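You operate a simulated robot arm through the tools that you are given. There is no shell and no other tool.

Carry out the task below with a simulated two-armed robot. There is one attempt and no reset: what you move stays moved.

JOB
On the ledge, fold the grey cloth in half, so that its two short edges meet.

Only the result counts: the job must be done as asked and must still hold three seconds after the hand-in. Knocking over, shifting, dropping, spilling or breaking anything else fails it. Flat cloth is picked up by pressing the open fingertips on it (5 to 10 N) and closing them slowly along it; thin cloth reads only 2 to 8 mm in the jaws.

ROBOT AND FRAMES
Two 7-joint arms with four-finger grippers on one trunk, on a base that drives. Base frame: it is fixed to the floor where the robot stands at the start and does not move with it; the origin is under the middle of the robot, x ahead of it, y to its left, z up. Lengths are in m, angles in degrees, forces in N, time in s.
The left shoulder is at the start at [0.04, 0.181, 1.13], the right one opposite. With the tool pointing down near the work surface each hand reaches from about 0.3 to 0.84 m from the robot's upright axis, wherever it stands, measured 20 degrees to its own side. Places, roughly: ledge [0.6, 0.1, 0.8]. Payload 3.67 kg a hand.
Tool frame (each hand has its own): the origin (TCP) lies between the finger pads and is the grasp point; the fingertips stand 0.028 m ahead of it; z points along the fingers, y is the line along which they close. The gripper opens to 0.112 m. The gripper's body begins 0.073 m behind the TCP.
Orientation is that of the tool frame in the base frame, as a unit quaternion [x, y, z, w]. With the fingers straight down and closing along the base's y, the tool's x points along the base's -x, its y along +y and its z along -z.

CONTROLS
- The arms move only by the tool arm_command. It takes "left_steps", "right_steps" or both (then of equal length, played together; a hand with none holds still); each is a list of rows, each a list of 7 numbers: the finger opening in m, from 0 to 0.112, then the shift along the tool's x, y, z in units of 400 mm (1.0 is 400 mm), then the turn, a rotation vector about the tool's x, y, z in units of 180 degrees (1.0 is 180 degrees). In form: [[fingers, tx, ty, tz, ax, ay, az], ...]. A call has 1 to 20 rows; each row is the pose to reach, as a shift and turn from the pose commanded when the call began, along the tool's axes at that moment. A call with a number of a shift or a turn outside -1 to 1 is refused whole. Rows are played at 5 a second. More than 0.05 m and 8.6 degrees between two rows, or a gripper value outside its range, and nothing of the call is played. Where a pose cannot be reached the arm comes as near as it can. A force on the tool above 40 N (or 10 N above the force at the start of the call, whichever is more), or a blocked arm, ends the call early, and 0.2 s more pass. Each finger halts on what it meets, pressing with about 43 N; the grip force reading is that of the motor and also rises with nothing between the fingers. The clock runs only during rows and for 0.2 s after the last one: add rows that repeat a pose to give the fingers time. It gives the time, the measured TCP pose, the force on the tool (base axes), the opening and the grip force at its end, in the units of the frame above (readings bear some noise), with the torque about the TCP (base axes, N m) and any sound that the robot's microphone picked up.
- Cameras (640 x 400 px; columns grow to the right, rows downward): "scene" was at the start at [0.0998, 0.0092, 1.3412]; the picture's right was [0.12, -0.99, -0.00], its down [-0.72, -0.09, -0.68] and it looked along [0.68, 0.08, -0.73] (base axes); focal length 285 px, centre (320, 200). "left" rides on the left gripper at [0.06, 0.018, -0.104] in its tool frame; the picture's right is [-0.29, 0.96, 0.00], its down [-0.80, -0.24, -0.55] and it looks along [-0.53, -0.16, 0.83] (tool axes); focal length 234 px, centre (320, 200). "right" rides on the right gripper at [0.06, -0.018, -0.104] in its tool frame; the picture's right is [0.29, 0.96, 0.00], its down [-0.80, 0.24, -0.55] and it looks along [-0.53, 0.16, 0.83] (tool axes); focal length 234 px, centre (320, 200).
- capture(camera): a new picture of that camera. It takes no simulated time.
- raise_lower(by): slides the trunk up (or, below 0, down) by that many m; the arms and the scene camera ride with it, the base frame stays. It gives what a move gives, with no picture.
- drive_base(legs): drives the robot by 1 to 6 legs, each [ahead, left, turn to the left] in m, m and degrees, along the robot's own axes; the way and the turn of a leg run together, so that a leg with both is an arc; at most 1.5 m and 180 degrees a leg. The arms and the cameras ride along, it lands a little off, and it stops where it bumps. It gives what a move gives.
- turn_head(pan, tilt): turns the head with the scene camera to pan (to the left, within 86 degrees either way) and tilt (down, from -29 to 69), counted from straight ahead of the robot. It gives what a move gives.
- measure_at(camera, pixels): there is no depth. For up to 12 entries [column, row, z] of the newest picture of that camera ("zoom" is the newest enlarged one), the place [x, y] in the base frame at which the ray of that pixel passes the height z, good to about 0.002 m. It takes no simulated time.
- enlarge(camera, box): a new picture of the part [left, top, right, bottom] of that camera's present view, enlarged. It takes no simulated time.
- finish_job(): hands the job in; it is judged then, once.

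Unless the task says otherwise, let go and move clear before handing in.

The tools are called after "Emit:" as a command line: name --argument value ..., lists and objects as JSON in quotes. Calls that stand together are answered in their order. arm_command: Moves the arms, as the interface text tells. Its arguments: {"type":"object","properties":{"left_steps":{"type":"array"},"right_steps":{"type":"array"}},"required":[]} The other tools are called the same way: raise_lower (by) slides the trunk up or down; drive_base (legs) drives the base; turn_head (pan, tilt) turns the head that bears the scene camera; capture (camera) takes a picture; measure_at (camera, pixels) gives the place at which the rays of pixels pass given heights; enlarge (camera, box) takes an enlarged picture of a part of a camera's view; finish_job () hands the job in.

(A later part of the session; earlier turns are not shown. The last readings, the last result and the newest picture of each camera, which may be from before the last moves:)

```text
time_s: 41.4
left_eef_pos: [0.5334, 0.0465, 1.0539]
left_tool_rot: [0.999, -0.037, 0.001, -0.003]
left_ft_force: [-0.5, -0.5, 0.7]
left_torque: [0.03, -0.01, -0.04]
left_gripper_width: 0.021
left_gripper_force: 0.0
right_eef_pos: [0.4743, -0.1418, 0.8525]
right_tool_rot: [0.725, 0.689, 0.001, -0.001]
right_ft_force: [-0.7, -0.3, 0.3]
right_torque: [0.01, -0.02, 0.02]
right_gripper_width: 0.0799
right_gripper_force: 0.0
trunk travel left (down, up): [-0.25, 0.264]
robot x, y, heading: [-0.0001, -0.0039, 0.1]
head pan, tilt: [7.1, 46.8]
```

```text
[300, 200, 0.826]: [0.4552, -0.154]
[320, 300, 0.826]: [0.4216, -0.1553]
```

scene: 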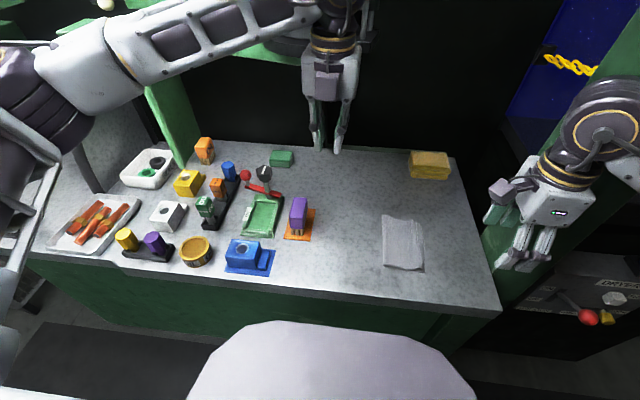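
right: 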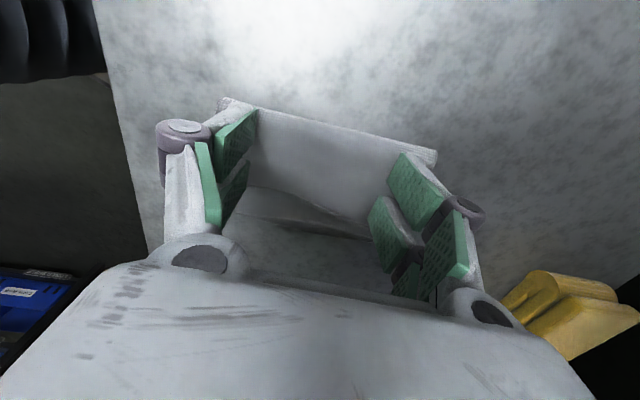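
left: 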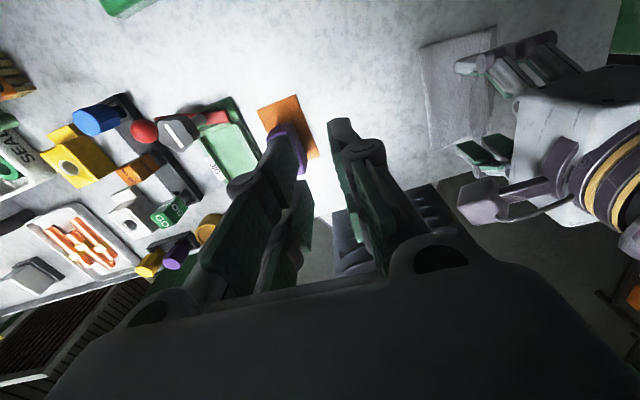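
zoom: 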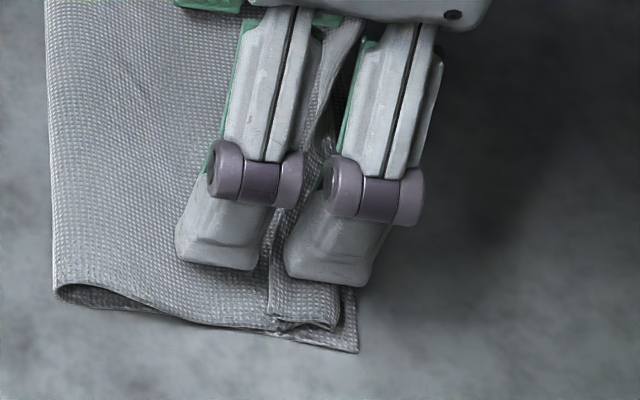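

Near the corner the strip's free edge is still at y≈-0.14, under the near finger, so that finger rode over it. I'll raise the hand and look at the whole cloth.

Emit:
arm_command --right_steps '[[0.08, 0, 0, -0.025, 0, 0, 0], [0.08, 0, 0, -0.05, 0, 0, 0], [0.08, 0, 0, -0.1, 0, 0, 0], [0.08, 0, 0, -0.2, 0, 0, 0], [0.08, -0.1, 0, -0.25, 0, 0, 0], [0.08, -0.2, 0, -0.25, 0, 0, 0], [0.08, -0.3, 0, -0.25, 0, 0, 0]]'

Emit:
enlarge --camera "scene" --box '[350, 195, 450, 280]'

Emit:
capture --camera "right"

```text
time_s: 43.2
left_eef_pos: [0.525, 0.0588, 1.0563]
left_tool_rot: [0.999, -0.034, 0.005, 0.001]
left_ft_force: [-0.6, -0.1, 0.7]
left_torque: [0.02, -0.04, 0.03]
left_gripper_width: 0.0212
left_gripper_force: 0.0
right_eef_pos: [0.4561, -0.238, 0.9587]
right_tool_rot: [0.709, 0.705, 0.002, 0.003]
right_ft_force: [-0.5, -0.5, 0.7]
right_torque: [0.01, -0.02, -0.01]
right_gripper_width: 0.0801
right_gripper_force: 0.0
trunk travel left (down, up): [-0.25, 0.264]
robot x, y, heading: [-0.0011, 0.0034, 0.3]
head pan, tilt: [7.1, 46.8]
stopped in row 7 (right hand): the arm was blocked; the commanded pose is now the measured one
```

```text
4.71 times, centred on (400, 238) of scene
```

zoom: 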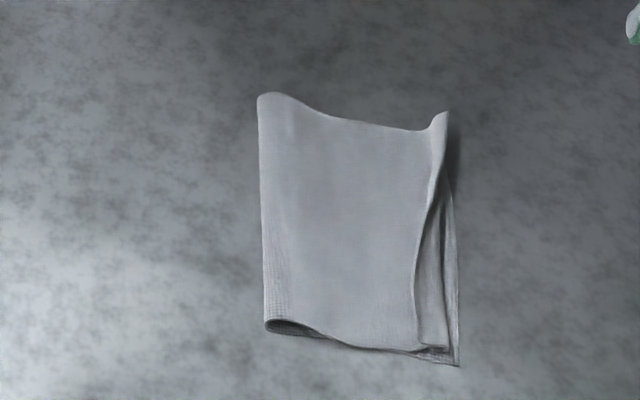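

```text
taken
```

right: 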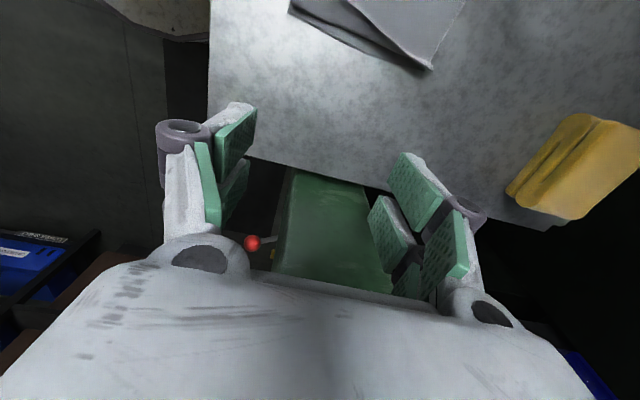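

Far corner is now unrolled (scene zoom (447,112)), but the near part is still curled with its free edge from (437,180) to (420,345). The right arm was blocked at the last row, so I'll check the whole scene.

Emit:
capture --camera "scene"

Emit:
enlarge --camera "scene" --box '[390, 205, 450, 280]'

Emit:
measure_at --camera "zoom" --pixels '[[320, 200, 0.826]]'

```text
taken
```

scene: 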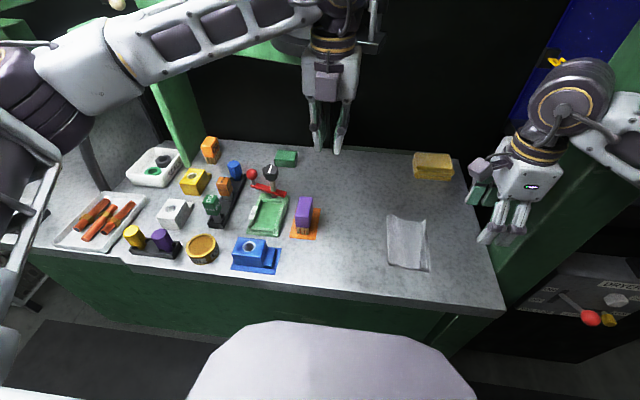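

```text
5.33 times, centred on (420, 242) of scene
```

zoom: 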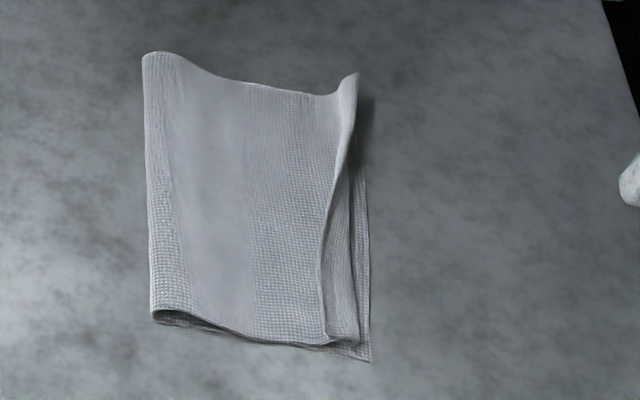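

```text
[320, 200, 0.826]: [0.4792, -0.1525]
```

Nothing else looks disturbed; the whole view shifted a few pixels, so the base was nudged slightly by the block. I'll measure the cloth's current edges in this zoom.

Emit:
measure_at --camera "zoom" --pixels '[[357, 76, 0.832], [348, 140, 0.83], [325, 210, 0.828], [319, 270, 0.828], [325, 332, 0.828], [350, 200, 0.826], [357, 338, 0.826], [367, 210, 0.822], [371, 360, 0.822], [145, 55, 0.83], [148, 180, 0.83], [153, 315, 0.83]]'

```text
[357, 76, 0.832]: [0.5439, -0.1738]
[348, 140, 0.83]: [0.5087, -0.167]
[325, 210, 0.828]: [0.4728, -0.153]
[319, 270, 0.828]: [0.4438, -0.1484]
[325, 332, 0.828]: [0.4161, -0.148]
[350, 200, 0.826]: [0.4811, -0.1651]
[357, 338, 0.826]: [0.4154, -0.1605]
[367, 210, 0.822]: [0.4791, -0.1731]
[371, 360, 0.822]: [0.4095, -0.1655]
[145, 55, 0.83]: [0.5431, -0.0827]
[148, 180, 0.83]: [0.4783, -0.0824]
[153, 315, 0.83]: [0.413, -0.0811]
```

The near corner's free edge is at (0.416, -0.148), about 18 mm short of the lower edge at y≈-0.166, while the far corner at (0.544, -0.174) matches. I'll bring the right hand back with fingers 30 mm apart, just left of the curled near part.

Emit:
arm_command --right_steps '[[0.06, 0.11, -0.015, 0, 0, 0, 0], [0.04, 0.22, -0.03, 0, 0, 0, 0], [0.03, 0.325, -0.045, 0, 0, 0, 0], [0.03, 0.325, -0.045, 0.08, 0, 0, 0], [0.03, 0.325, -0.045, 0.16, 0, 0, 0], [0.03, 0.325, -0.045, 0.23, 0, 0, 0], [0.03, 0.325, -0.045, 0.23, 0, 0, 0]]'

Emit:
enlarge --camera "right" --box '[200, 60, 480, 260]'

Emit:
enlarge --camera "scene" --box '[380, 215, 450, 285]'

```text
time_s: 44.8
left_eef_pos: [0.5306, 0.0519, 1.0524]
left_tool_rot: [0.999, -0.034, 0.001, -0.004]
left_ft_force: [-0.5, -0.5, -0.4]
left_torque: [-0.01, 0.01, 0.0]
left_gripper_width: 0.0211
left_gripper_force: 0.0
right_eef_pos: [0.4477, -0.1179, 0.8594]
right_tool_rot: [0.715, 0.699, 0.002, -0.002]
right_ft_force: [-1.3, 0.6, 0.2]
right_torque: [0.02, 0.0, -0.05]
right_gripper_width: 0.0303
right_gripper_force: 0.2
trunk travel left (down, up): [-0.25, 0.264]
robot x, y, heading: [0.0007, 0.0008, 0.4]
head pan, tilt: [7.1, 46.8]
```

```text
2.00 times, centred on (340, 160) of right
```

zoom: 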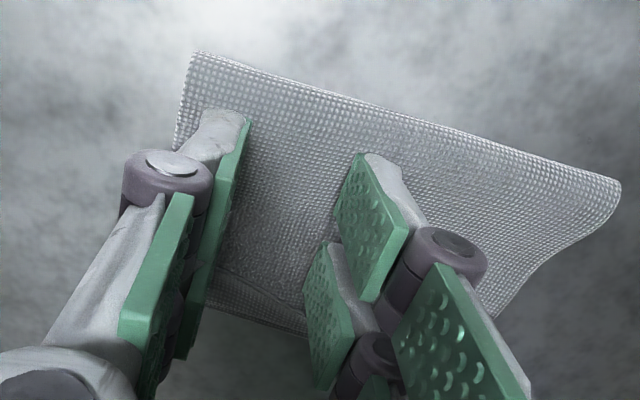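

```text
5.71 times, centred on (415, 250) of scene
```

zoom: 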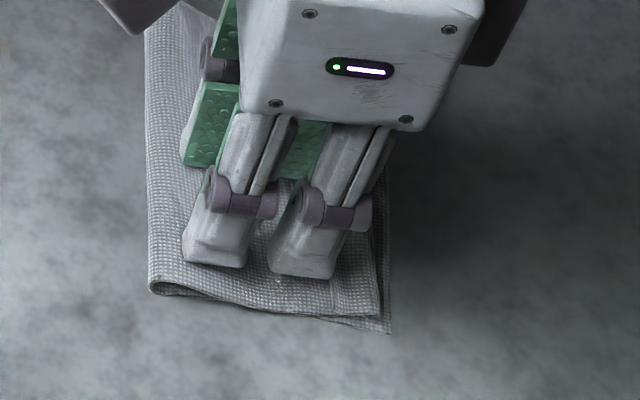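

The hand is at (0.448, -0.118, 0.859). I'll shift it 10 mm nearer and 8 mm left, then lower to about 2 mm above the surface.

Emit:
arm_command --right_steps '[[0.03, 0.0195, -0.0255, 0, 0, 0, 0], [0.03, 0.0195, -0.0255, 0, 0, 0, 0], [0.03, 0.0195, -0.0255, 0.01, 0, 0, 0], [0.03, 0.0195, -0.0255, 0.0195, 0, 0, 0], [0.03, 0.0195, -0.0255, 0.0195, 0, 0, 0]]'

Emit:
enlarge --camera "scene" --box '[380, 215, 450, 285]'

```text
time_s: 46.0
left_eef_pos: [0.5319, 0.0504, 1.0521]
left_tool_rot: [0.999, -0.035, 0.001, -0.003]
left_ft_force: [-0.4, 0.2, 0.6]
left_torque: [0.04, -0.03, -0.01]
left_gripper_width: 0.021
left_gripper_force: 0.1
right_eef_pos: [0.4383, -0.1097, 0.8521]
right_tool_rot: [0.715, 0.699, 0.001, -0.002]
right_ft_force: [0.1, 0.1, 1.0]
right_torque: [0.0, -0.02, -0.03]
right_gripper_width: 0.03
right_gripper_force: 0.0
trunk travel left (down, up): [-0.25, 0.264]
robot x, y, heading: [0.0014, 0.0013, 0.3]
head pan, tilt: [7.1, 46.8]
```

```text
5.71 times, centred on (415, 250) of scene
```

zoom: 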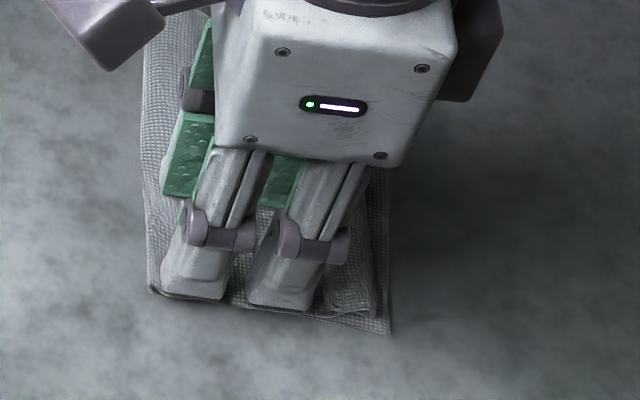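

Light contact of about 1 N at z≈0.852, with the prongs left of the curled strip (scene zoom (330,300)). I'll sweep right 3 cm slowly and look.

Emit:
arm_command --right_steps '[[0.03, -0.0125, 0, 0.001, 0, 0, 0], [0.03, -0.025, 0, 0.001, 0, 0, 0], [0.03, -0.0375, 0, 0.001, 0, 0, 0], [0.03, -0.05, 0, 0.001, 0, 0, 0], [0.03, -0.0625, 0, 0.001, 0, 0, 0], [0.03, -0.075, 0, 0.001, 0, 0, 0], [0.03, -0.075, 0, 0.001, 0, 0, 0]]'

Emit:
enlarge --camera "scene" --box '[380, 215, 450, 285]'

Emit:
enlarge --camera "right" --box '[200, 60, 480, 260]'

```text
time_s: 47.6
left_eef_pos: [0.5332, 0.0519, 1.0538]
left_tool_rot: [0.999, -0.034, 0.002, -0.004]
left_ft_force: [0.8, 0.1, -0.1]
left_torque: [0.03, -0.03, 0.0]
left_gripper_width: 0.021
left_gripper_force: 0.0
right_eef_pos: [0.4373, -0.1412, 0.8525]
right_tool_rot: [0.715, 0.699, 0.001, -0.001]
right_ft_force: [-0.7, -0.3, -0.1]
right_torque: [0.0, 0.01, 0.0]
right_gripper_width: 0.03
right_gripper_force: 0.1
trunk travel left (down, up): [-0.25, 0.264]
robot x, y, heading: [-0.0074, 0.0033, 0.2]
head pan, tilt: [7.1, 46.8]
```

```text
5.71 times, centred on (415, 250) of scene
```

zoom: 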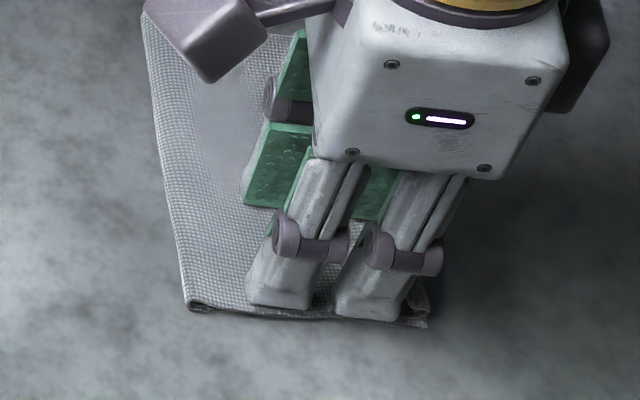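

```text
2.00 times, centred on (340, 160) of right
```

zoom: 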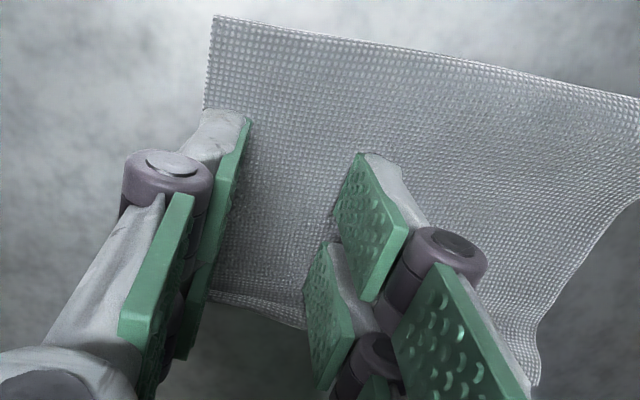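

Most of the near part was dragged right by about 14 mm as a whole (crease corner now at scene zoom (188,310)). I'll raise the hand straight up and see what the strip looks like now.

Emit:
arm_command --right_steps '[[0.03, 0, 0, -0.025, 0, 0, 0], [0.03, 0, 0, -0.05, 0, 0, 0], [0.03, 0, 0, -0.1, 0, 0, 0], [0.03, 0, 0, -0.2, 0, 0, 0], [0.03, -0.1, 0, -0.25, 0, 0, 0], [0.03, -0.18, 0, -0.25, 0, 0, 0]]'

Emit:
enlarge --camera "scene" --box '[370, 200, 450, 280]'

Emit:
enlarge --camera "right" --box '[240, 0, 480, 160]'

```text
time_s: 49.0
left_eef_pos: [0.5317, 0.0503, 1.0544]
left_tool_rot: [0.999, -0.033, 0.001, -0.004]
left_ft_force: [-0.4, -0.2, 0.1]
left_torque: [0.01, 0.04, 0.0]
left_gripper_width: 0.0211
left_gripper_force: 0.0
right_eef_pos: [0.4376, -0.2146, 0.9515]
right_tool_rot: [0.715, 0.699, 0.001, -0.002]
right_ft_force: [0.9, -0.3, 0.4]
right_torque: [0.01, 0.04, 0.01]
right_gripper_width: 0.0301
right_gripper_force: 0.0
trunk travel left (down, up): [-0.25, 0.264]
robot x, y, heading: [-0.0023, 0.0022, 0.2]
head pan, tilt: [7.1, 46.8]
```

```text
5.00 times, centred on (410, 240) of scene
```

zoom: 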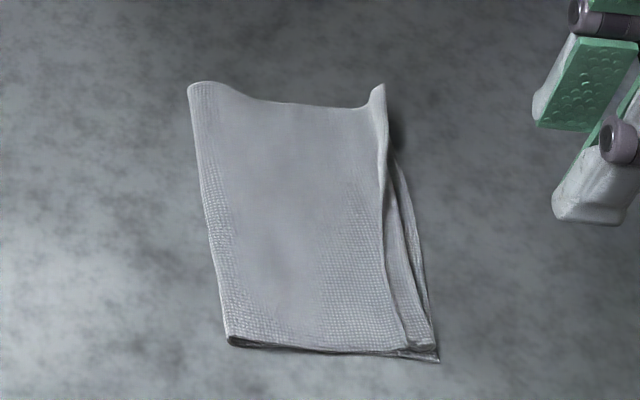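

```text
2.50 times, centred on (360, 80) of right
```

zoom: 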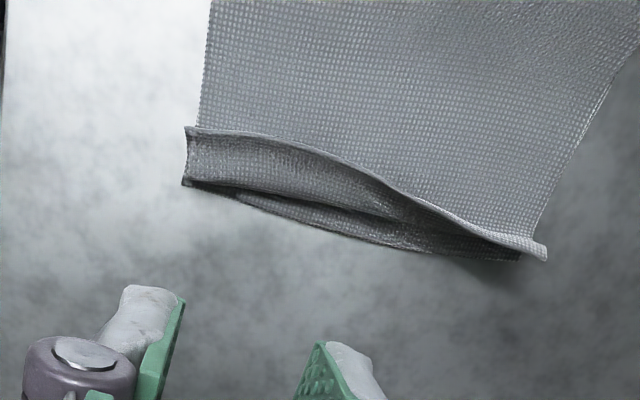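

The right view now shows the strip standing half-raised at the near end: rim from (187,128) to (330,155), with its base at (187,185). I'll measure the current shape in the scene zoom.

Emit:
enlarge --camera "scene" --box '[370, 200, 450, 280]'

Emit:
measure_at --camera "zoom" --pixels '[[380, 88, 0.835], [386, 180, 0.83], [390, 250, 0.83], [409, 345, 0.83], [432, 347, 0.826], [438, 361, 0.822], [412, 220, 0.822], [400, 170, 0.822], [228, 342, 0.828], [208, 220, 0.83], [190, 88, 0.83]]'

```text
5.00 times, centred on (410, 240) of scene
```

zoom: 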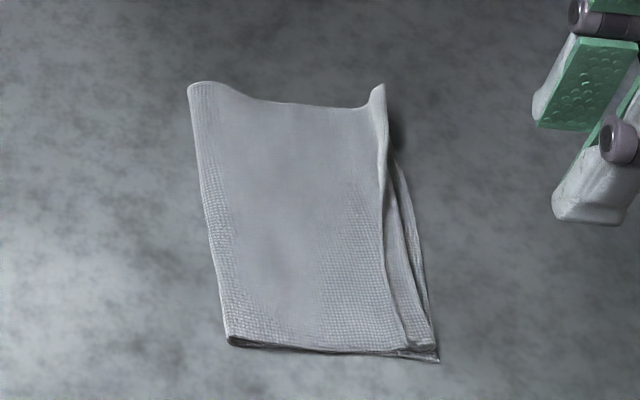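

```text
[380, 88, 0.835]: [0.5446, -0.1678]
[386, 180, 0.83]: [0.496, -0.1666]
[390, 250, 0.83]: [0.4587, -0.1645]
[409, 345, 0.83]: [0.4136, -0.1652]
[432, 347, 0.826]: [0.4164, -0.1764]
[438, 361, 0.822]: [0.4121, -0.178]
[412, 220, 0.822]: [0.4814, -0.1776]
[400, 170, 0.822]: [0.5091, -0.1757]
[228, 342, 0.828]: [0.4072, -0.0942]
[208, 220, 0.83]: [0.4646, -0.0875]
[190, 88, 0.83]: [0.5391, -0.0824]
```

The top rim is now about 13 mm short of the lower edge along the near half and standing up, so a slightly higher pass should tip it over without dragging. I'll reposition the rake (60 mm spread, centre x≈0.45) left of the rim.

Emit:
arm_command --right_steps '[[0.045, 0.115, 0.013, 0, 0, 0, 0], [0.06, 0.2247, 0.026, 0, 0, 0, 0], [0.06, 0.2247, 0.026, 0.1, 0, 0, 0], [0.06, 0.2247, 0.026, 0.19, 0, 0, 0], [0.06, 0.2247, 0.026, 0.235, 0, 0, 0], [0.06, 0.2247, 0.026, 0.235, 0, 0, 0]]'

Emit:
enlarge --camera "scene" --box '[370, 210, 450, 280]'

Emit:
enlarge --camera "right" --box '[200, 60, 480, 260]'

```text
time_s: 50.4
left_eef_pos: [0.5315, 0.0509, 1.0536]
left_tool_rot: [0.999, -0.035, 0.001, -0.003]
left_ft_force: [0.6, 0.0, -0.5]
left_torque: [0.01, 0.03, 0.02]
left_gripper_width: 0.0209
left_gripper_force: 0.1
right_eef_pos: [0.4489, -0.1224, 0.8593]
right_tool_rot: [0.715, 0.699, 0.001, -0.001]
right_ft_force: [-0.5, 0.1, 0.0]
right_torque: [-0.03, 0.03, -0.02]
right_gripper_width: 0.06
right_gripper_force: 0.0
trunk travel left (down, up): [-0.25, 0.264]
robot x, y, heading: [-0.0015, 0.0035, 0.4]
head pan, tilt: [7.1, 46.8]
```

```text
5.71 times, centred on (410, 245) of scene
```

zoom: 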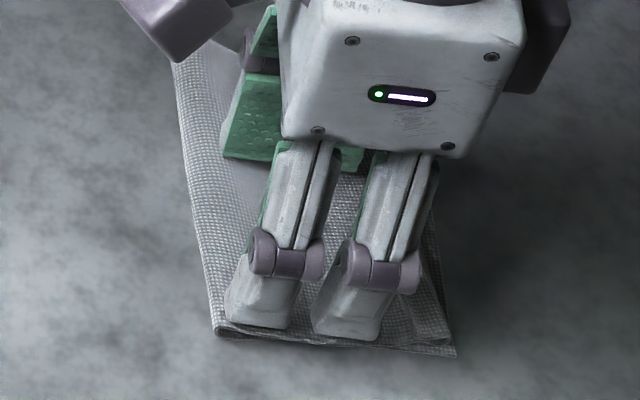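

```text
2.00 times, centred on (340, 160) of right
```

zoom: 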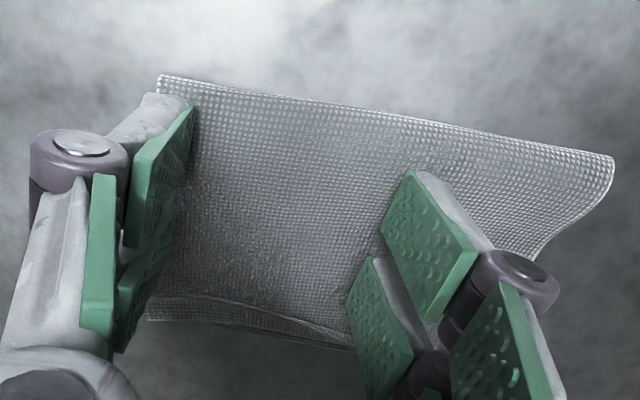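

The rake is at (0.449, -0.122, 0.859), left of the rim that shows at right zoom (150,300)–(350,330). I'll lower 2 mm and sweep right 3.5 cm.

Emit:
arm_command --right_steps '[[0.06, 0, 0, 0.005, 0, 0, 0], [0.06, -0.0125, 0, 0.005, 0, 0, 0], [0.06, -0.025, 0, 0.005, 0, 0, 0], [0.06, -0.0375, 0, 0.005, 0, 0, 0], [0.06, -0.05, 0, 0.005, 0, 0, 0], [0.06, -0.0625, 0, 0.005, 0, 0, 0], [0.06, -0.075, 0, 0.005, 0, 0, 0], [0.06, -0.0875, 0, 0.005, 0, 0, 0], [0.06, -0.0875, 0, 0.005, 0, 0, 0]]'

Emit:
enlarge --camera "scene" --box '[380, 210, 460, 280]'

Emit:
enlarge --camera "right" --box '[200, 60, 480, 260]'

```text
time_s: 52.4
left_eef_pos: [0.5321, 0.0509, 1.0529]
left_tool_rot: [0.999, -0.034, 0.001, -0.003]
left_ft_force: [0.2, -0.3, 0.3]
left_torque: [0.02, 0.02, -0.02]
left_gripper_width: 0.0213
left_gripper_force: 0.1
right_eef_pos: [0.4473, -0.157, 0.8579]
right_tool_rot: [0.715, 0.699, 0.001, -0.001]
right_ft_force: [0.2, 0.2, -1.2]
right_torque: [0.01, 0.01, -0.04]
right_gripper_width: 0.0603
right_gripper_force: 0.0
trunk travel left (down, up): [-0.25, 0.264]
robot x, y, heading: [-0.0039, -0.0022, 0.2]
head pan, tilt: [7.1, 46.8]
```

```text
5.71 times, centred on (420, 245) of scene
```

zoom: 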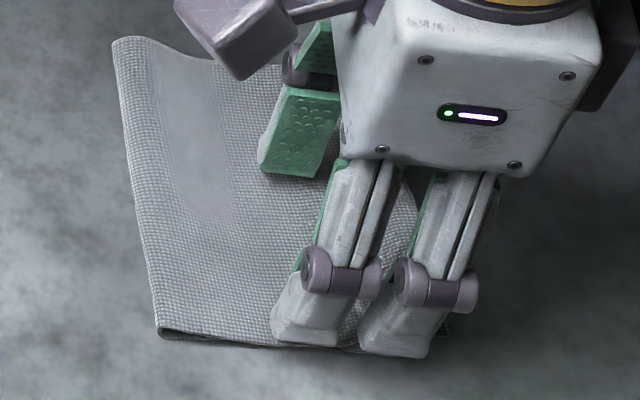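

```text
2.00 times, centred on (340, 160) of right
```

zoom: 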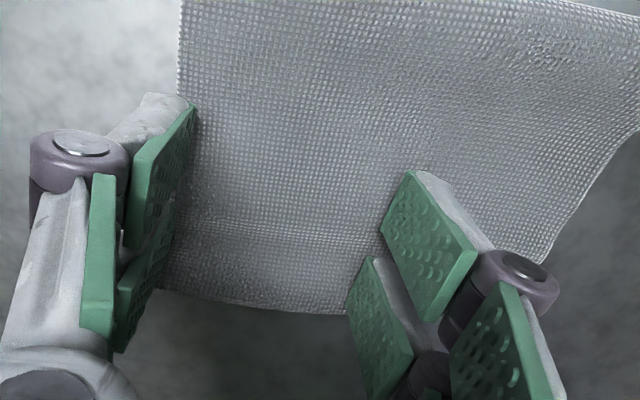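

The strip now appears flat to the right, with no rim visible in the right zoom, just a faint bend line at about row 230. I'll sweep 1.5 cm further, then press down gently on it.

Emit:
arm_command --right_steps '[[0.06, -0.0125, 0, 0, 0, 0, 0], [0.06, -0.025, 0, 0, 0, 0, 0], [0.06, -0.03, 0, 0, 0, 0, 0], [0.06, -0.03, 0, 0.005, 0, 0, 0], [0.06, -0.03, 0, 0.01, 0, 0, 0], [0.06, -0.03, 0, 0.0125, 0, 0, 0], [0.06, -0.03, 0, 0.0125, 0, 0, 0]]'

Emit:
enlarge --camera "right" --box '[200, 60, 480, 260]'

Emit:
enlarge --camera "scene" --box '[380, 210, 460, 280]'

```text
time_s: 54.0
left_eef_pos: [0.5316, 0.0507, 1.0532]
left_tool_rot: [0.999, -0.035, 0.001, -0.004]
left_ft_force: [-0.9, 0.7, -0.1]
left_torque: [0.0, 0.01, 0.0]
left_gripper_width: 0.0209
left_gripper_force: 0.1
right_eef_pos: [0.4481, -0.1707, 0.8511]
right_tool_rot: [0.715, 0.699, 0.001, -0.001]
right_ft_force: [-0.6, -0.2, -0.5]
right_torque: [0.0, -0.01, 0.0]
right_gripper_width: 0.0598
right_gripper_force: 0.1
trunk travel left (down, up): [-0.25, 0.264]
robot x, y, heading: [-0.0001, 0.0028, -0.0]
head pan, tilt: [7.1, 46.8]
```

```text
2.00 times, centred on (340, 160) of right
```

zoom: 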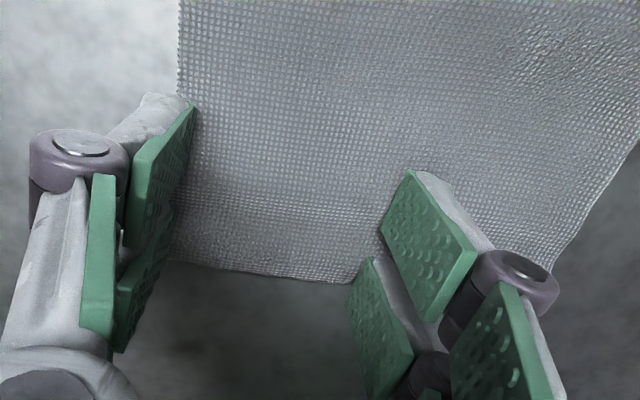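

```text
5.71 times, centred on (420, 245) of scene
```

zoom: 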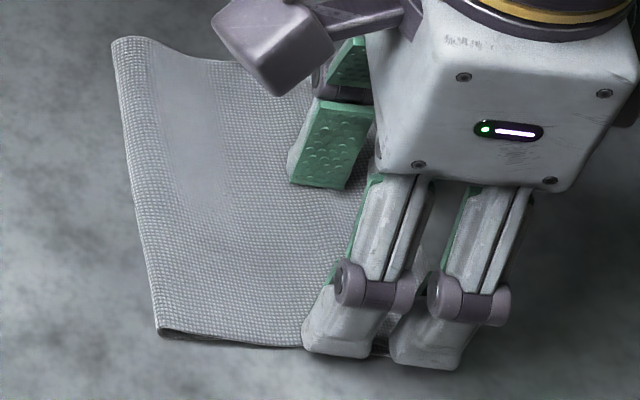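

The top layer now looks smooth down to its edge at right zoom row ~270. I'll raise straight up, move aside and check.

Emit:
arm_command --right_steps '[[0.06, 0, 0, -0.0125, 0, 0, 0], [0.06, 0, 0, -0.05, 0, 0, 0], [0.06, 0, 0, -0.1, 0, 0, 0], [0.06, 0, 0, -0.2, 0, 0, 0], [0.06, -0.05, 0, -0.27, 0, 0, 0], [0.06, -0.11, 0, -0.27, 0, 0, 0]]'

Emit:
enlarge --camera "right" --box '[220, 0, 480, 180]'

Emit:
enlarge --camera "scene" --box '[370, 200, 450, 280]'

```text
time_s: 55.4
left_eef_pos: [0.5323, 0.0498, 1.0529]
left_tool_rot: [0.999, -0.033, 0.001, -0.005]
left_ft_force: [0.1, 0.3, 0.1]
left_torque: [0.01, 0.02, 0.0]
left_gripper_width: 0.0209
left_gripper_force: 0.0
right_eef_pos: [0.4487, -0.2182, 0.962]
right_tool_rot: [0.715, 0.699, 0.0, -0.002]
right_ft_force: [0.0, 0.2, 0.1]
right_torque: [0.02, 0.02, 0.0]
right_gripper_width: 0.0598
right_gripper_force: 0.0
trunk travel left (down, up): [-0.25, 0.264]
robot x, y, heading: [-0.0046, 0.0035, 0.3]
head pan, tilt: [7.1, 46.8]
```

```text
2.22 times, centred on (350, 90) of right
```

zoom: 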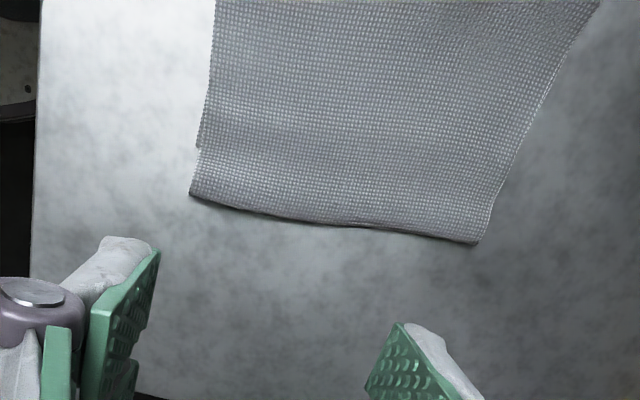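

```text
5.00 times, centred on (410, 240) of scene
```

zoom: 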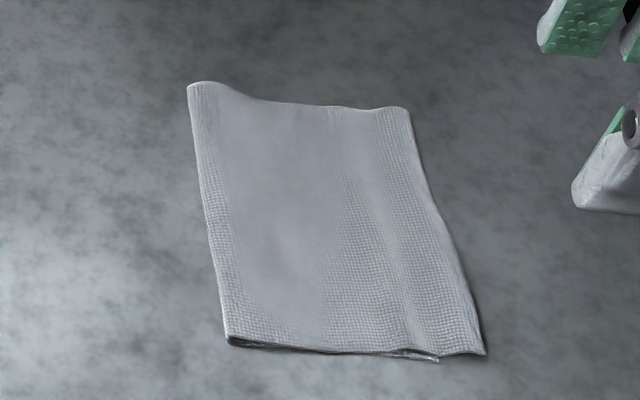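

The strip is fully unrolled: the top layer's edge runs from scene zoom (408,110) to (485,353). At the near end it overshoots the lower layer's corner at (438,361), so I'll measure both.

Emit:
measure_at --camera "zoom" --pixels '[[408, 109, 0.825], [430, 190, 0.825], [460, 270, 0.825], [485, 354, 0.824], [438, 361, 0.822], [228, 342, 0.826], [208, 220, 0.828], [188, 86, 0.83], [405, 352, 0.825], [330, 105, 0.825]]'

Emit:
enlarge --camera "scene" --box '[405, 250, 445, 280]'

Emit:
enlarge --camera "scene" --box '[435, 205, 475, 235]'

```text
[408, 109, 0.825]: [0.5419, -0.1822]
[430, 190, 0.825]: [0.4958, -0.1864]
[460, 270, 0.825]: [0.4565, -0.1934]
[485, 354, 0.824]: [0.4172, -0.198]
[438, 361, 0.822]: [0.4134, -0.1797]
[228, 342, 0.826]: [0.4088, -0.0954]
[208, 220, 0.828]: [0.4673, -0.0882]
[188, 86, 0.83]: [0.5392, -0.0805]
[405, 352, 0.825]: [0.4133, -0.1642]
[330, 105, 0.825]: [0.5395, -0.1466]
```

```text
13.33 times, centred on (425, 265) of scene
```

zoom: 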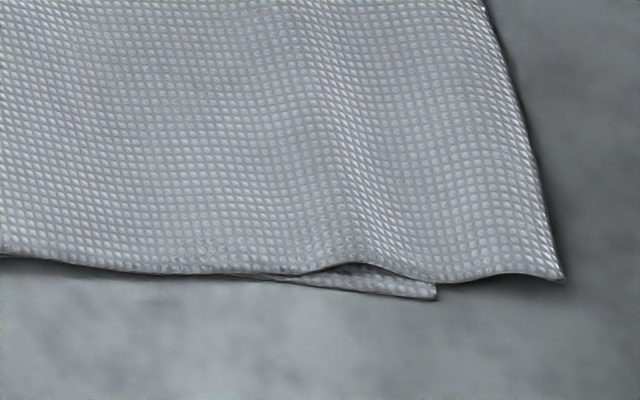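

```text
13.33 times, centred on (455, 220) of scene
```

zoom: 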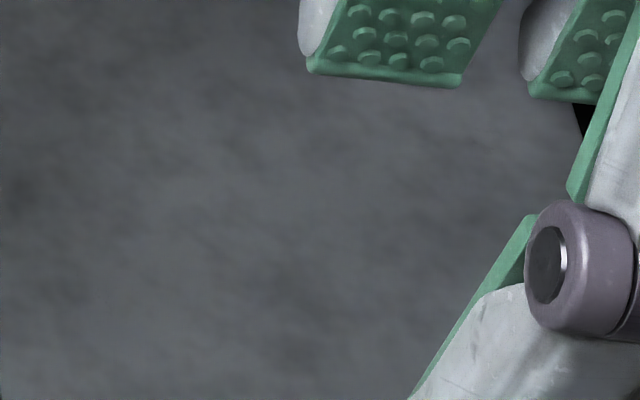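

The top edge overshoots the lower one by about 18 mm at the near end ((0.417,-0.198) against (0.413,-0.180)) and roughly 10 mm at the far end. I'll pinch just the overhanging near part of the top layer and shift it back left, first turning the right hand so it closes across that edge.

Emit:
arm_command --right_steps '[[0.05, 0, 0, 0, 0, 0, -0.045], [0.04, 0, 0, 0, 0, 0, -0.09], [0.03, 0, 0, 0, 0, 0, -0.135], [0.02, 0, 0, 0, 0, 0, -0.18], [0.014, 0, 0, 0, 0, 0, -0.225], [0.014, 0, 0, 0, 0, 0, -0.27], [0.014, 0, 0, 0, 0, 0, -0.315], [0.014, 0, 0, 0, 0, 0, -0.36], [0.014, 0, 0, 0, 0, 0, -0.405], [0.014, 0, 0, 0, 0, 0, -0.45], [0.014, 0, 0, 0, 0, 0, -0.495], [0.014, 0, 0, 0, 0, 0, -0.54], [0.014, 0, 0, 0, 0, 0, -0.54]]'

Emit:
enlarge --camera "scene" --box '[370, 200, 450, 280]'

Emit:
capture --camera "right"

```text
time_s: 58.2
left_eef_pos: [0.5328, 0.0506, 1.0534]
left_tool_rot: [0.999, -0.034, 0.001, -0.003]
left_ft_force: [-0.9, 0.3, 0.2]
left_torque: [-0.01, -0.03, -0.01]
left_gripper_width: 0.0211
left_gripper_force: 0.1
right_eef_pos: [0.4468, -0.2154, 0.9587]
right_tool_rot: [-0.052, 0.999, 0.002, 0.0]
right_ft_force: [0.6, 1.3, -0.3]
right_torque: [0.01, -0.03, 0.03]
right_gripper_width: 0.0139
right_gripper_force: 0.0
trunk travel left (down, up): [-0.25, 0.264]
robot x, y, heading: [0.0024, 0.0041, 0.1]
head pan, tilt: [7.1, 46.8]
```

```text
5.00 times, centred on (410, 240) of scene
```

zoom: 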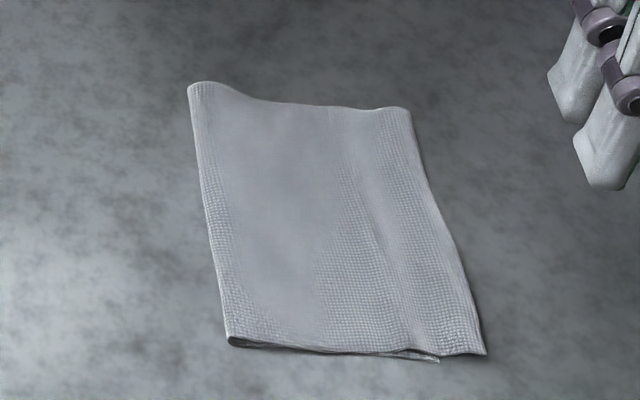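

```text
taken
```

right: 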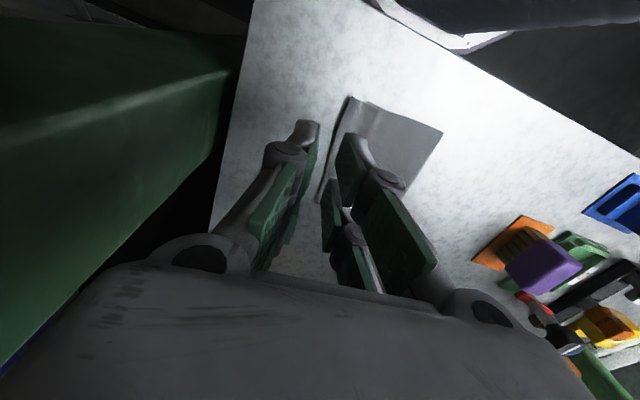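

The hand now closes across the overhanging edge. I'll cross-check the near corner of the top layer at right-camera pixel (350,97) and move to a hover above the pinch point.

Emit:
measure_at --camera "right" --pixels '[[350, 97, 0.824], [442, 131, 0.828], [335, 150, 0.824], [318, 203, 0.824]]'

Emit:
arm_command --right_steps '[[0.014, 0.0085, 0.037, 0.03, 0, 0, 0], [0.014, 0.0169, 0.0745, 0.07, 0, 0, 0], [0.014, 0.0169, 0.0745, 0.147, 0, 0, 0], [0.014, 0.0169, 0.0745, 0.2, 0, 0, 0], [0.014, 0.0169, 0.0745, 0.2, 0, 0, 0]]'

Emit:
capture --camera "right"

Emit:
enlarge --camera "right" --box '[240, 60, 440, 200]'

```text
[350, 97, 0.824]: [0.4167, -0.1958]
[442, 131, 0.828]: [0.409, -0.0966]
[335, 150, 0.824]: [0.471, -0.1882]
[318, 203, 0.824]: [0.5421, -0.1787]
```

```text
time_s: 59.4
left_eef_pos: [0.5314, 0.0515, 1.0534]
left_tool_rot: [0.999, -0.034, 0.001, -0.002]
left_ft_force: [-0.7, 0.1, 0.7]
left_torque: [-0.04, 0.04, -0.01]
left_gripper_width: 0.0213
left_gripper_force: 0.0
right_eef_pos: [0.4384, -0.1862, 0.8789]
right_tool_rot: [-0.051, 0.999, 0.002, 0.0]
right_ft_force: [-0.6, -0.3, -0.9]
right_torque: [0.02, 0.01, 0.03]
right_gripper_width: 0.0139
right_gripper_force: 0.1
trunk travel left (down, up): [-0.25, 0.264]
robot x, y, heading: [-0.0012, 0.0032, 0.2]
head pan, tilt: [7.1, 46.8]
```

```text
taken
```

right: 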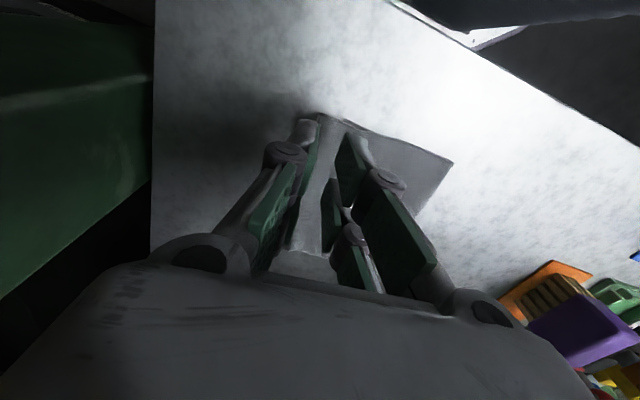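

```text
2.86 times, centred on (340, 130) of right
```

zoom: 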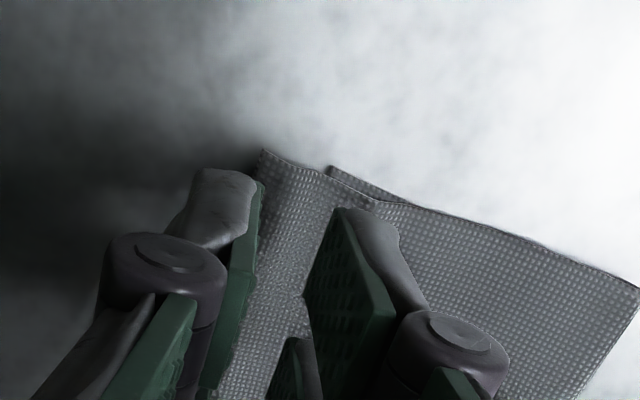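

The right zoom clearly shows the top near corner at (262,150), the lower corner at (330,167), and the two fingertips straddling the overhang. I'll descend to just above contact.

Emit:
arm_command --right_steps '[[0.014, 0, 0, 0.025, 0, 0, 0], [0.014, 0, 0, 0.05, 0, 0, 0], [0.014, 0, 0, 0.065, 0, 0, 0], [0.014, 0, 0, 0.065, 0, 0, 0]]'

Emit:
enlarge --camera "right" --box '[240, 60, 440, 200]'

Emit:
enlarge --camera "scene" --box '[390, 220, 460, 285]'

```text
time_s: 60.4
left_eef_pos: [0.5323, 0.0517, 1.0532]
left_tool_rot: [0.999, -0.034, 0.001, -0.004]
left_ft_force: [0.0, -0.3, 0.3]
left_torque: [0.01, 0.02, -0.04]
left_gripper_width: 0.0214
left_gripper_force: 0.1
right_eef_pos: [0.4384, -0.1857, 0.8531]
right_tool_rot: [-0.051, 0.999, 0.002, 0.0]
right_ft_force: [-0.2, 0.4, 0.5]
right_torque: [-0.01, 0.02, 0.01]
right_gripper_width: 0.014
right_gripper_force: 0.1
trunk travel left (down, up): [-0.25, 0.264]
robot x, y, heading: [0.0015, -0.0002, 0.3]
head pan, tilt: [7.1, 46.8]
```

```text
2.86 times, centred on (340, 130) of right
```

zoom: 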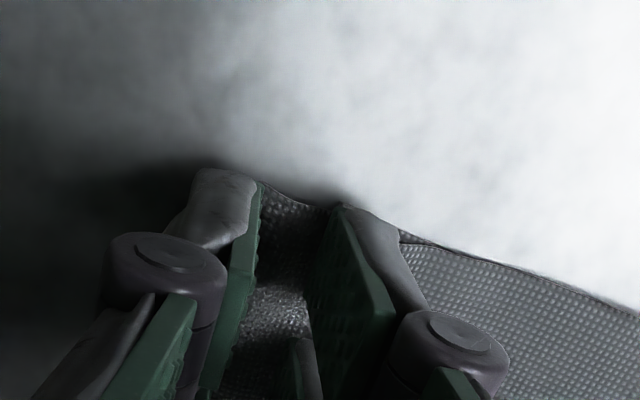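

```text
6.15 times, centred on (425, 252) of scene
```

zoom: 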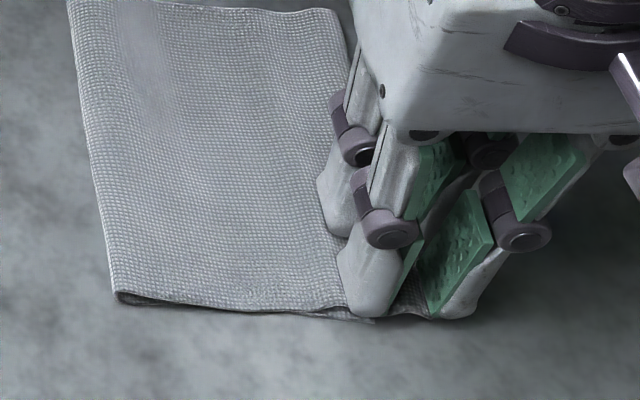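

The overhang lies neatly between the fingers, the outer pad right at its edge (right zoom (262,185)). I'll press down in small steps until I feel 5 to 8 N.

Emit:
arm_command --right_steps '[[0.014, 0, 0, 0.0025, 0, 0, 0], [0.014, 0, 0, 0.005, 0, 0, 0], [0.014, 0, 0, 0.005, 0, 0, 0]]'

```text
time_s: 61.2
left_eef_pos: [0.5307, 0.0511, 1.0529]
left_tool_rot: [0.999, -0.034, 0.001, -0.004]
left_ft_force: [0.2, 0.2, 0.5]
left_torque: [0.02, 0.02, 0.02]
left_gripper_width: 0.0213
left_gripper_force: 0.1
right_eef_pos: [0.4366, -0.1865, 0.8518]
right_tool_rot: [-0.051, 0.999, 0.001, -0.001]
right_ft_force: [-0.5, -0.6, -0.8]
right_torque: [-0.02, 0.0, 0.02]
right_gripper_width: 0.0141
right_gripper_force: 0.0
trunk travel left (down, up): [-0.25, 0.264]
robot x, y, heading: [-0.0015, 0.0022, -0.1]
head pan, tilt: [7.1, 46.8]
```

Emit:
arm_command --right_steps '[[0.014, 0, 0, 0.0025, 0, 0, 0], [0.014, 0, 0, 0.005, 0, 0, 0], [0.014, 0, 0, 0.005, 0, 0, 0]]'

```text
time_s: 62.0
left_eef_pos: [0.5316, 0.051, 1.0539]
left_tool_rot: [0.999, -0.034, 0.001, -0.003]
left_ft_force: [0.8, -1.0, -0.3]
left_torque: [-0.03, 0.02, 0.02]
left_gripper_width: 0.0212
left_gripper_force: 0.1
right_eef_pos: [0.437, -0.1855, 0.8492]
right_tool_rot: [-0.052, 0.999, 0.001, 0.0]
right_ft_force: [0.5, 0.2, 0.3]
right_torque: [-0.01, 0.0, 0.0]
right_gripper_width: 0.0139
right_gripper_force: 0.1
trunk travel left (down, up): [-0.25, 0.264]
robot x, y, heading: [-0.0006, 0.0025, 0.2]
head pan, tilt: [7.1, 46.8]
```

Readings show no contact yet at z≈0.849. I'll continue down in 1 mm steps.

Emit:
arm_command --right_steps '[[0.014, 0, 0, 0.0025, 0, 0, 0], [0.014, 0, 0, 0.0025, 0, 0, 0]]'

```text
time_s: 62.6
left_eef_pos: [0.5325, 0.0509, 1.0532]
left_tool_rot: [0.999, -0.035, 0.002, -0.003]
left_ft_force: [-0.3, 0.6, -0.4]
left_torque: [0.0, -0.02, 0.01]
left_gripper_width: 0.0211
left_gripper_force: 0.1
right_eef_pos: [0.4376, -0.1849, 0.8487]
right_tool_rot: [-0.052, 0.999, 0.002, 0.001]
right_ft_force: [0.2, 0.5, 7.0]
right_torque: [0.09, 0.05, -0.02]
right_gripper_width: 0.0137
right_gripper_force: 0.0
trunk travel left (down, up): [-0.25, 0.264]
robot x, y, heading: [-0.0027, 0.0025, 0.1]
head pan, tilt: [7.1, 46.8]
```

Contact at 7 N. I'll close slowly to pinch the single overhanging layer.

Emit:
arm_command --right_steps '[[0.013, 0, 0, 0, 0, 0, 0], [0.012, 0, 0, 0, 0, 0, 0], [0.011, 0, 0, 0, 0, 0, 0], [0.01, 0, 0, 0, 0, 0, 0], [0.009, 0, 0, 0, 0, 0, 0], [0.008, 0, 0, 0, 0, 0, 0], [0.007, 0, 0, 0, 0, 0, 0], [0.006, 0, 0, 0, 0, 0, 0], [0.005, 0, 0, 0, 0, 0, 0], [0.004, 0, 0, 0, 0, 0, 0], [0.003, 0, 0, 0, 0, 0, 0], [0.002, 0, 0, 0, 0, 0, 0], [0.001, 0, 0, 0, 0, 0, 0], [0.0, 0, 0, 0, 0, 0, 0], [0.0, 0, 0, 0, 0, 0, 0]]'

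Emit:
enlarge --camera "right" --box '[240, 60, 440, 200]'

Emit:
enlarge --camera "scene" --box '[390, 220, 460, 285]'

```text
time_s: 65.8
left_eef_pos: [0.5324, 0.052, 1.0536]
left_tool_rot: [0.999, -0.034, 0.001, -0.004]
left_ft_force: [-0.1, 0.6, 0.5]
left_torque: [-0.01, -0.01, -0.02]
left_gripper_width: 0.021
left_gripper_force: 0.2
right_eef_pos: [0.437, -0.1859, 0.849]
right_tool_rot: [-0.051, 0.999, 0.002, 0.0]
right_ft_force: [0.2, 0.7, 1.9]
right_torque: [0.0, 0.02, 0.02]
right_gripper_width: 0.002
right_gripper_force: 39.7
trunk travel left (down, up): [-0.25, 0.264]
robot x, y, heading: [-0.0046, 0.0037, 0.1]
head pan, tilt: [7.1, 46.8]
```

```text
2.86 times, centred on (340, 130) of right
```

zoom: 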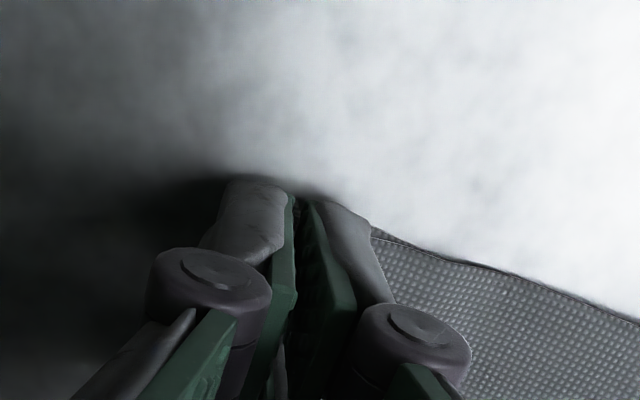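

```text
6.15 times, centred on (425, 252) of scene
```

zoom: 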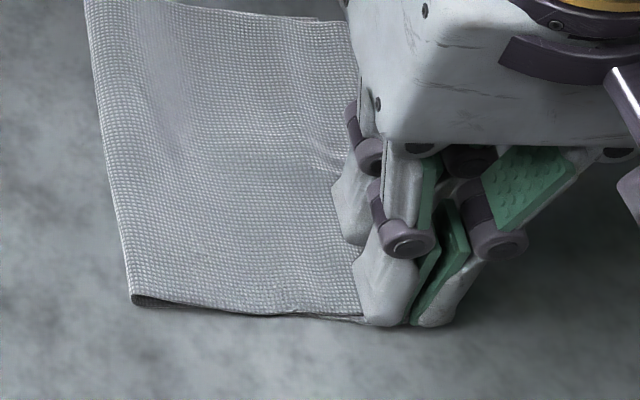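

The jaws read 2 mm at 40 N, and the cloth crept about 6 mm right. I'll lift 1 cm and look at what is held.

Emit:
arm_command --right_steps '[[0, 0, 0, -0.0125, 0, 0, 0], [0, 0, 0, -0.025, 0, 0, 0], [0, 0, 0, -0.0375, 0, 0, 0], [0, 0, 0, -0.0375, 0, 0, 0]]'

Emit:
enlarge --camera "right" --box '[240, 60, 440, 200]'

Emit:
enlarge --camera "scene" --box '[380, 210, 460, 285]'

```text
time_s: 66.8
left_eef_pos: [0.532, 0.0522, 1.0541]
left_tool_rot: [0.999, -0.034, 0.001, -0.003]
left_ft_force: [0.0, 0.7, 0.4]
left_torque: [-0.05, 0.03, 0.01]
left_gripper_width: 0.0214
left_gripper_force: 0.0
right_eef_pos: [0.4363, -0.1858, 0.864]
right_tool_rot: [-0.051, 0.999, 0.002, 0.0]
right_ft_force: [-0.6, -0.3, -1.0]
right_torque: [0.0, 0.0, 0.0]
right_gripper_width: 0.002
right_gripper_force: 39.1
trunk travel left (down, up): [-0.25, 0.264]
robot x, y, heading: [0.0015, -0.0018, 0.1]
head pan, tilt: [7.1, 46.8]
```

```text
2.86 times, centred on (340, 130) of right
```

zoom: 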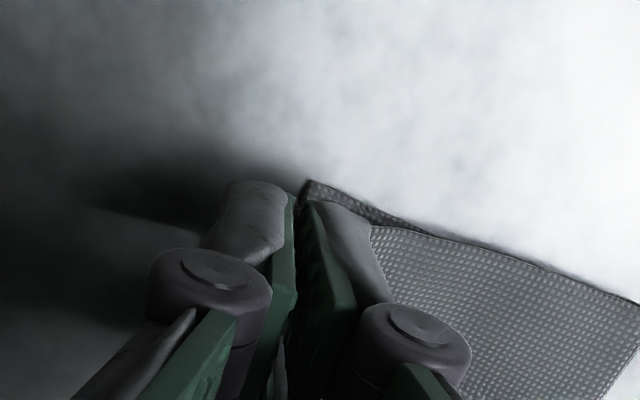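

```text
5.33 times, centred on (420, 248) of scene
```

zoom: 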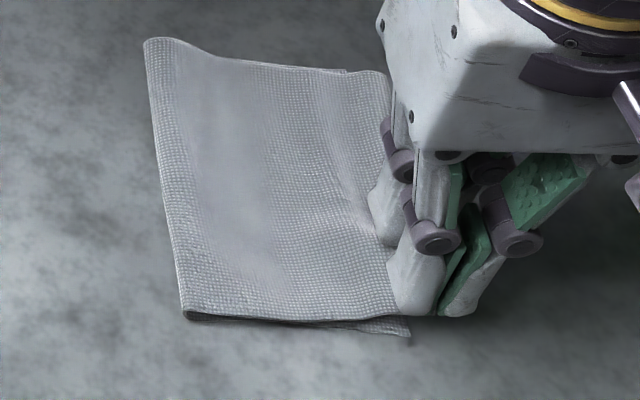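

The top layer is held and lifted, and the lower near corner is visible at scene zoom (410,336). I'll measure it to find the needed shift.

Emit:
measure_at --camera "zoom" --pixels '[[410, 336, 0.822], [185, 316, 0.826], [146, 42, 0.83], [388, 75, 0.826], [347, 70, 0.823], [370, 323, 0.823]]'

Emit:
enlarge --camera "scene" --box '[425, 210, 465, 240]'

```text
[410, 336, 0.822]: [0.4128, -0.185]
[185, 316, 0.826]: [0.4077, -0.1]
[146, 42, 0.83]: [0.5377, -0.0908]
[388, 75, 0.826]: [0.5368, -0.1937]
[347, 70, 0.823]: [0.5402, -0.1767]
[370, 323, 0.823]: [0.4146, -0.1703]
```

```text
13.33 times, centred on (445, 225) of scene
```

zoom: 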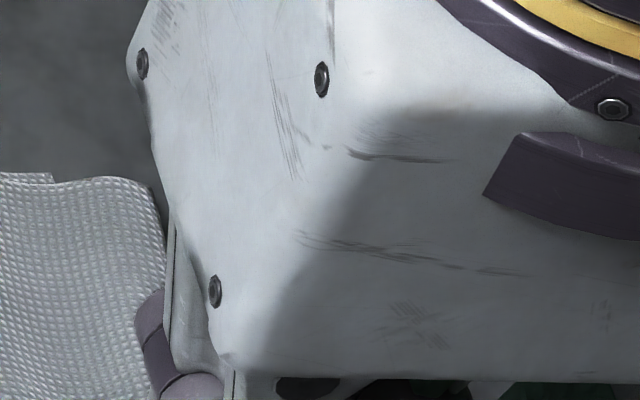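

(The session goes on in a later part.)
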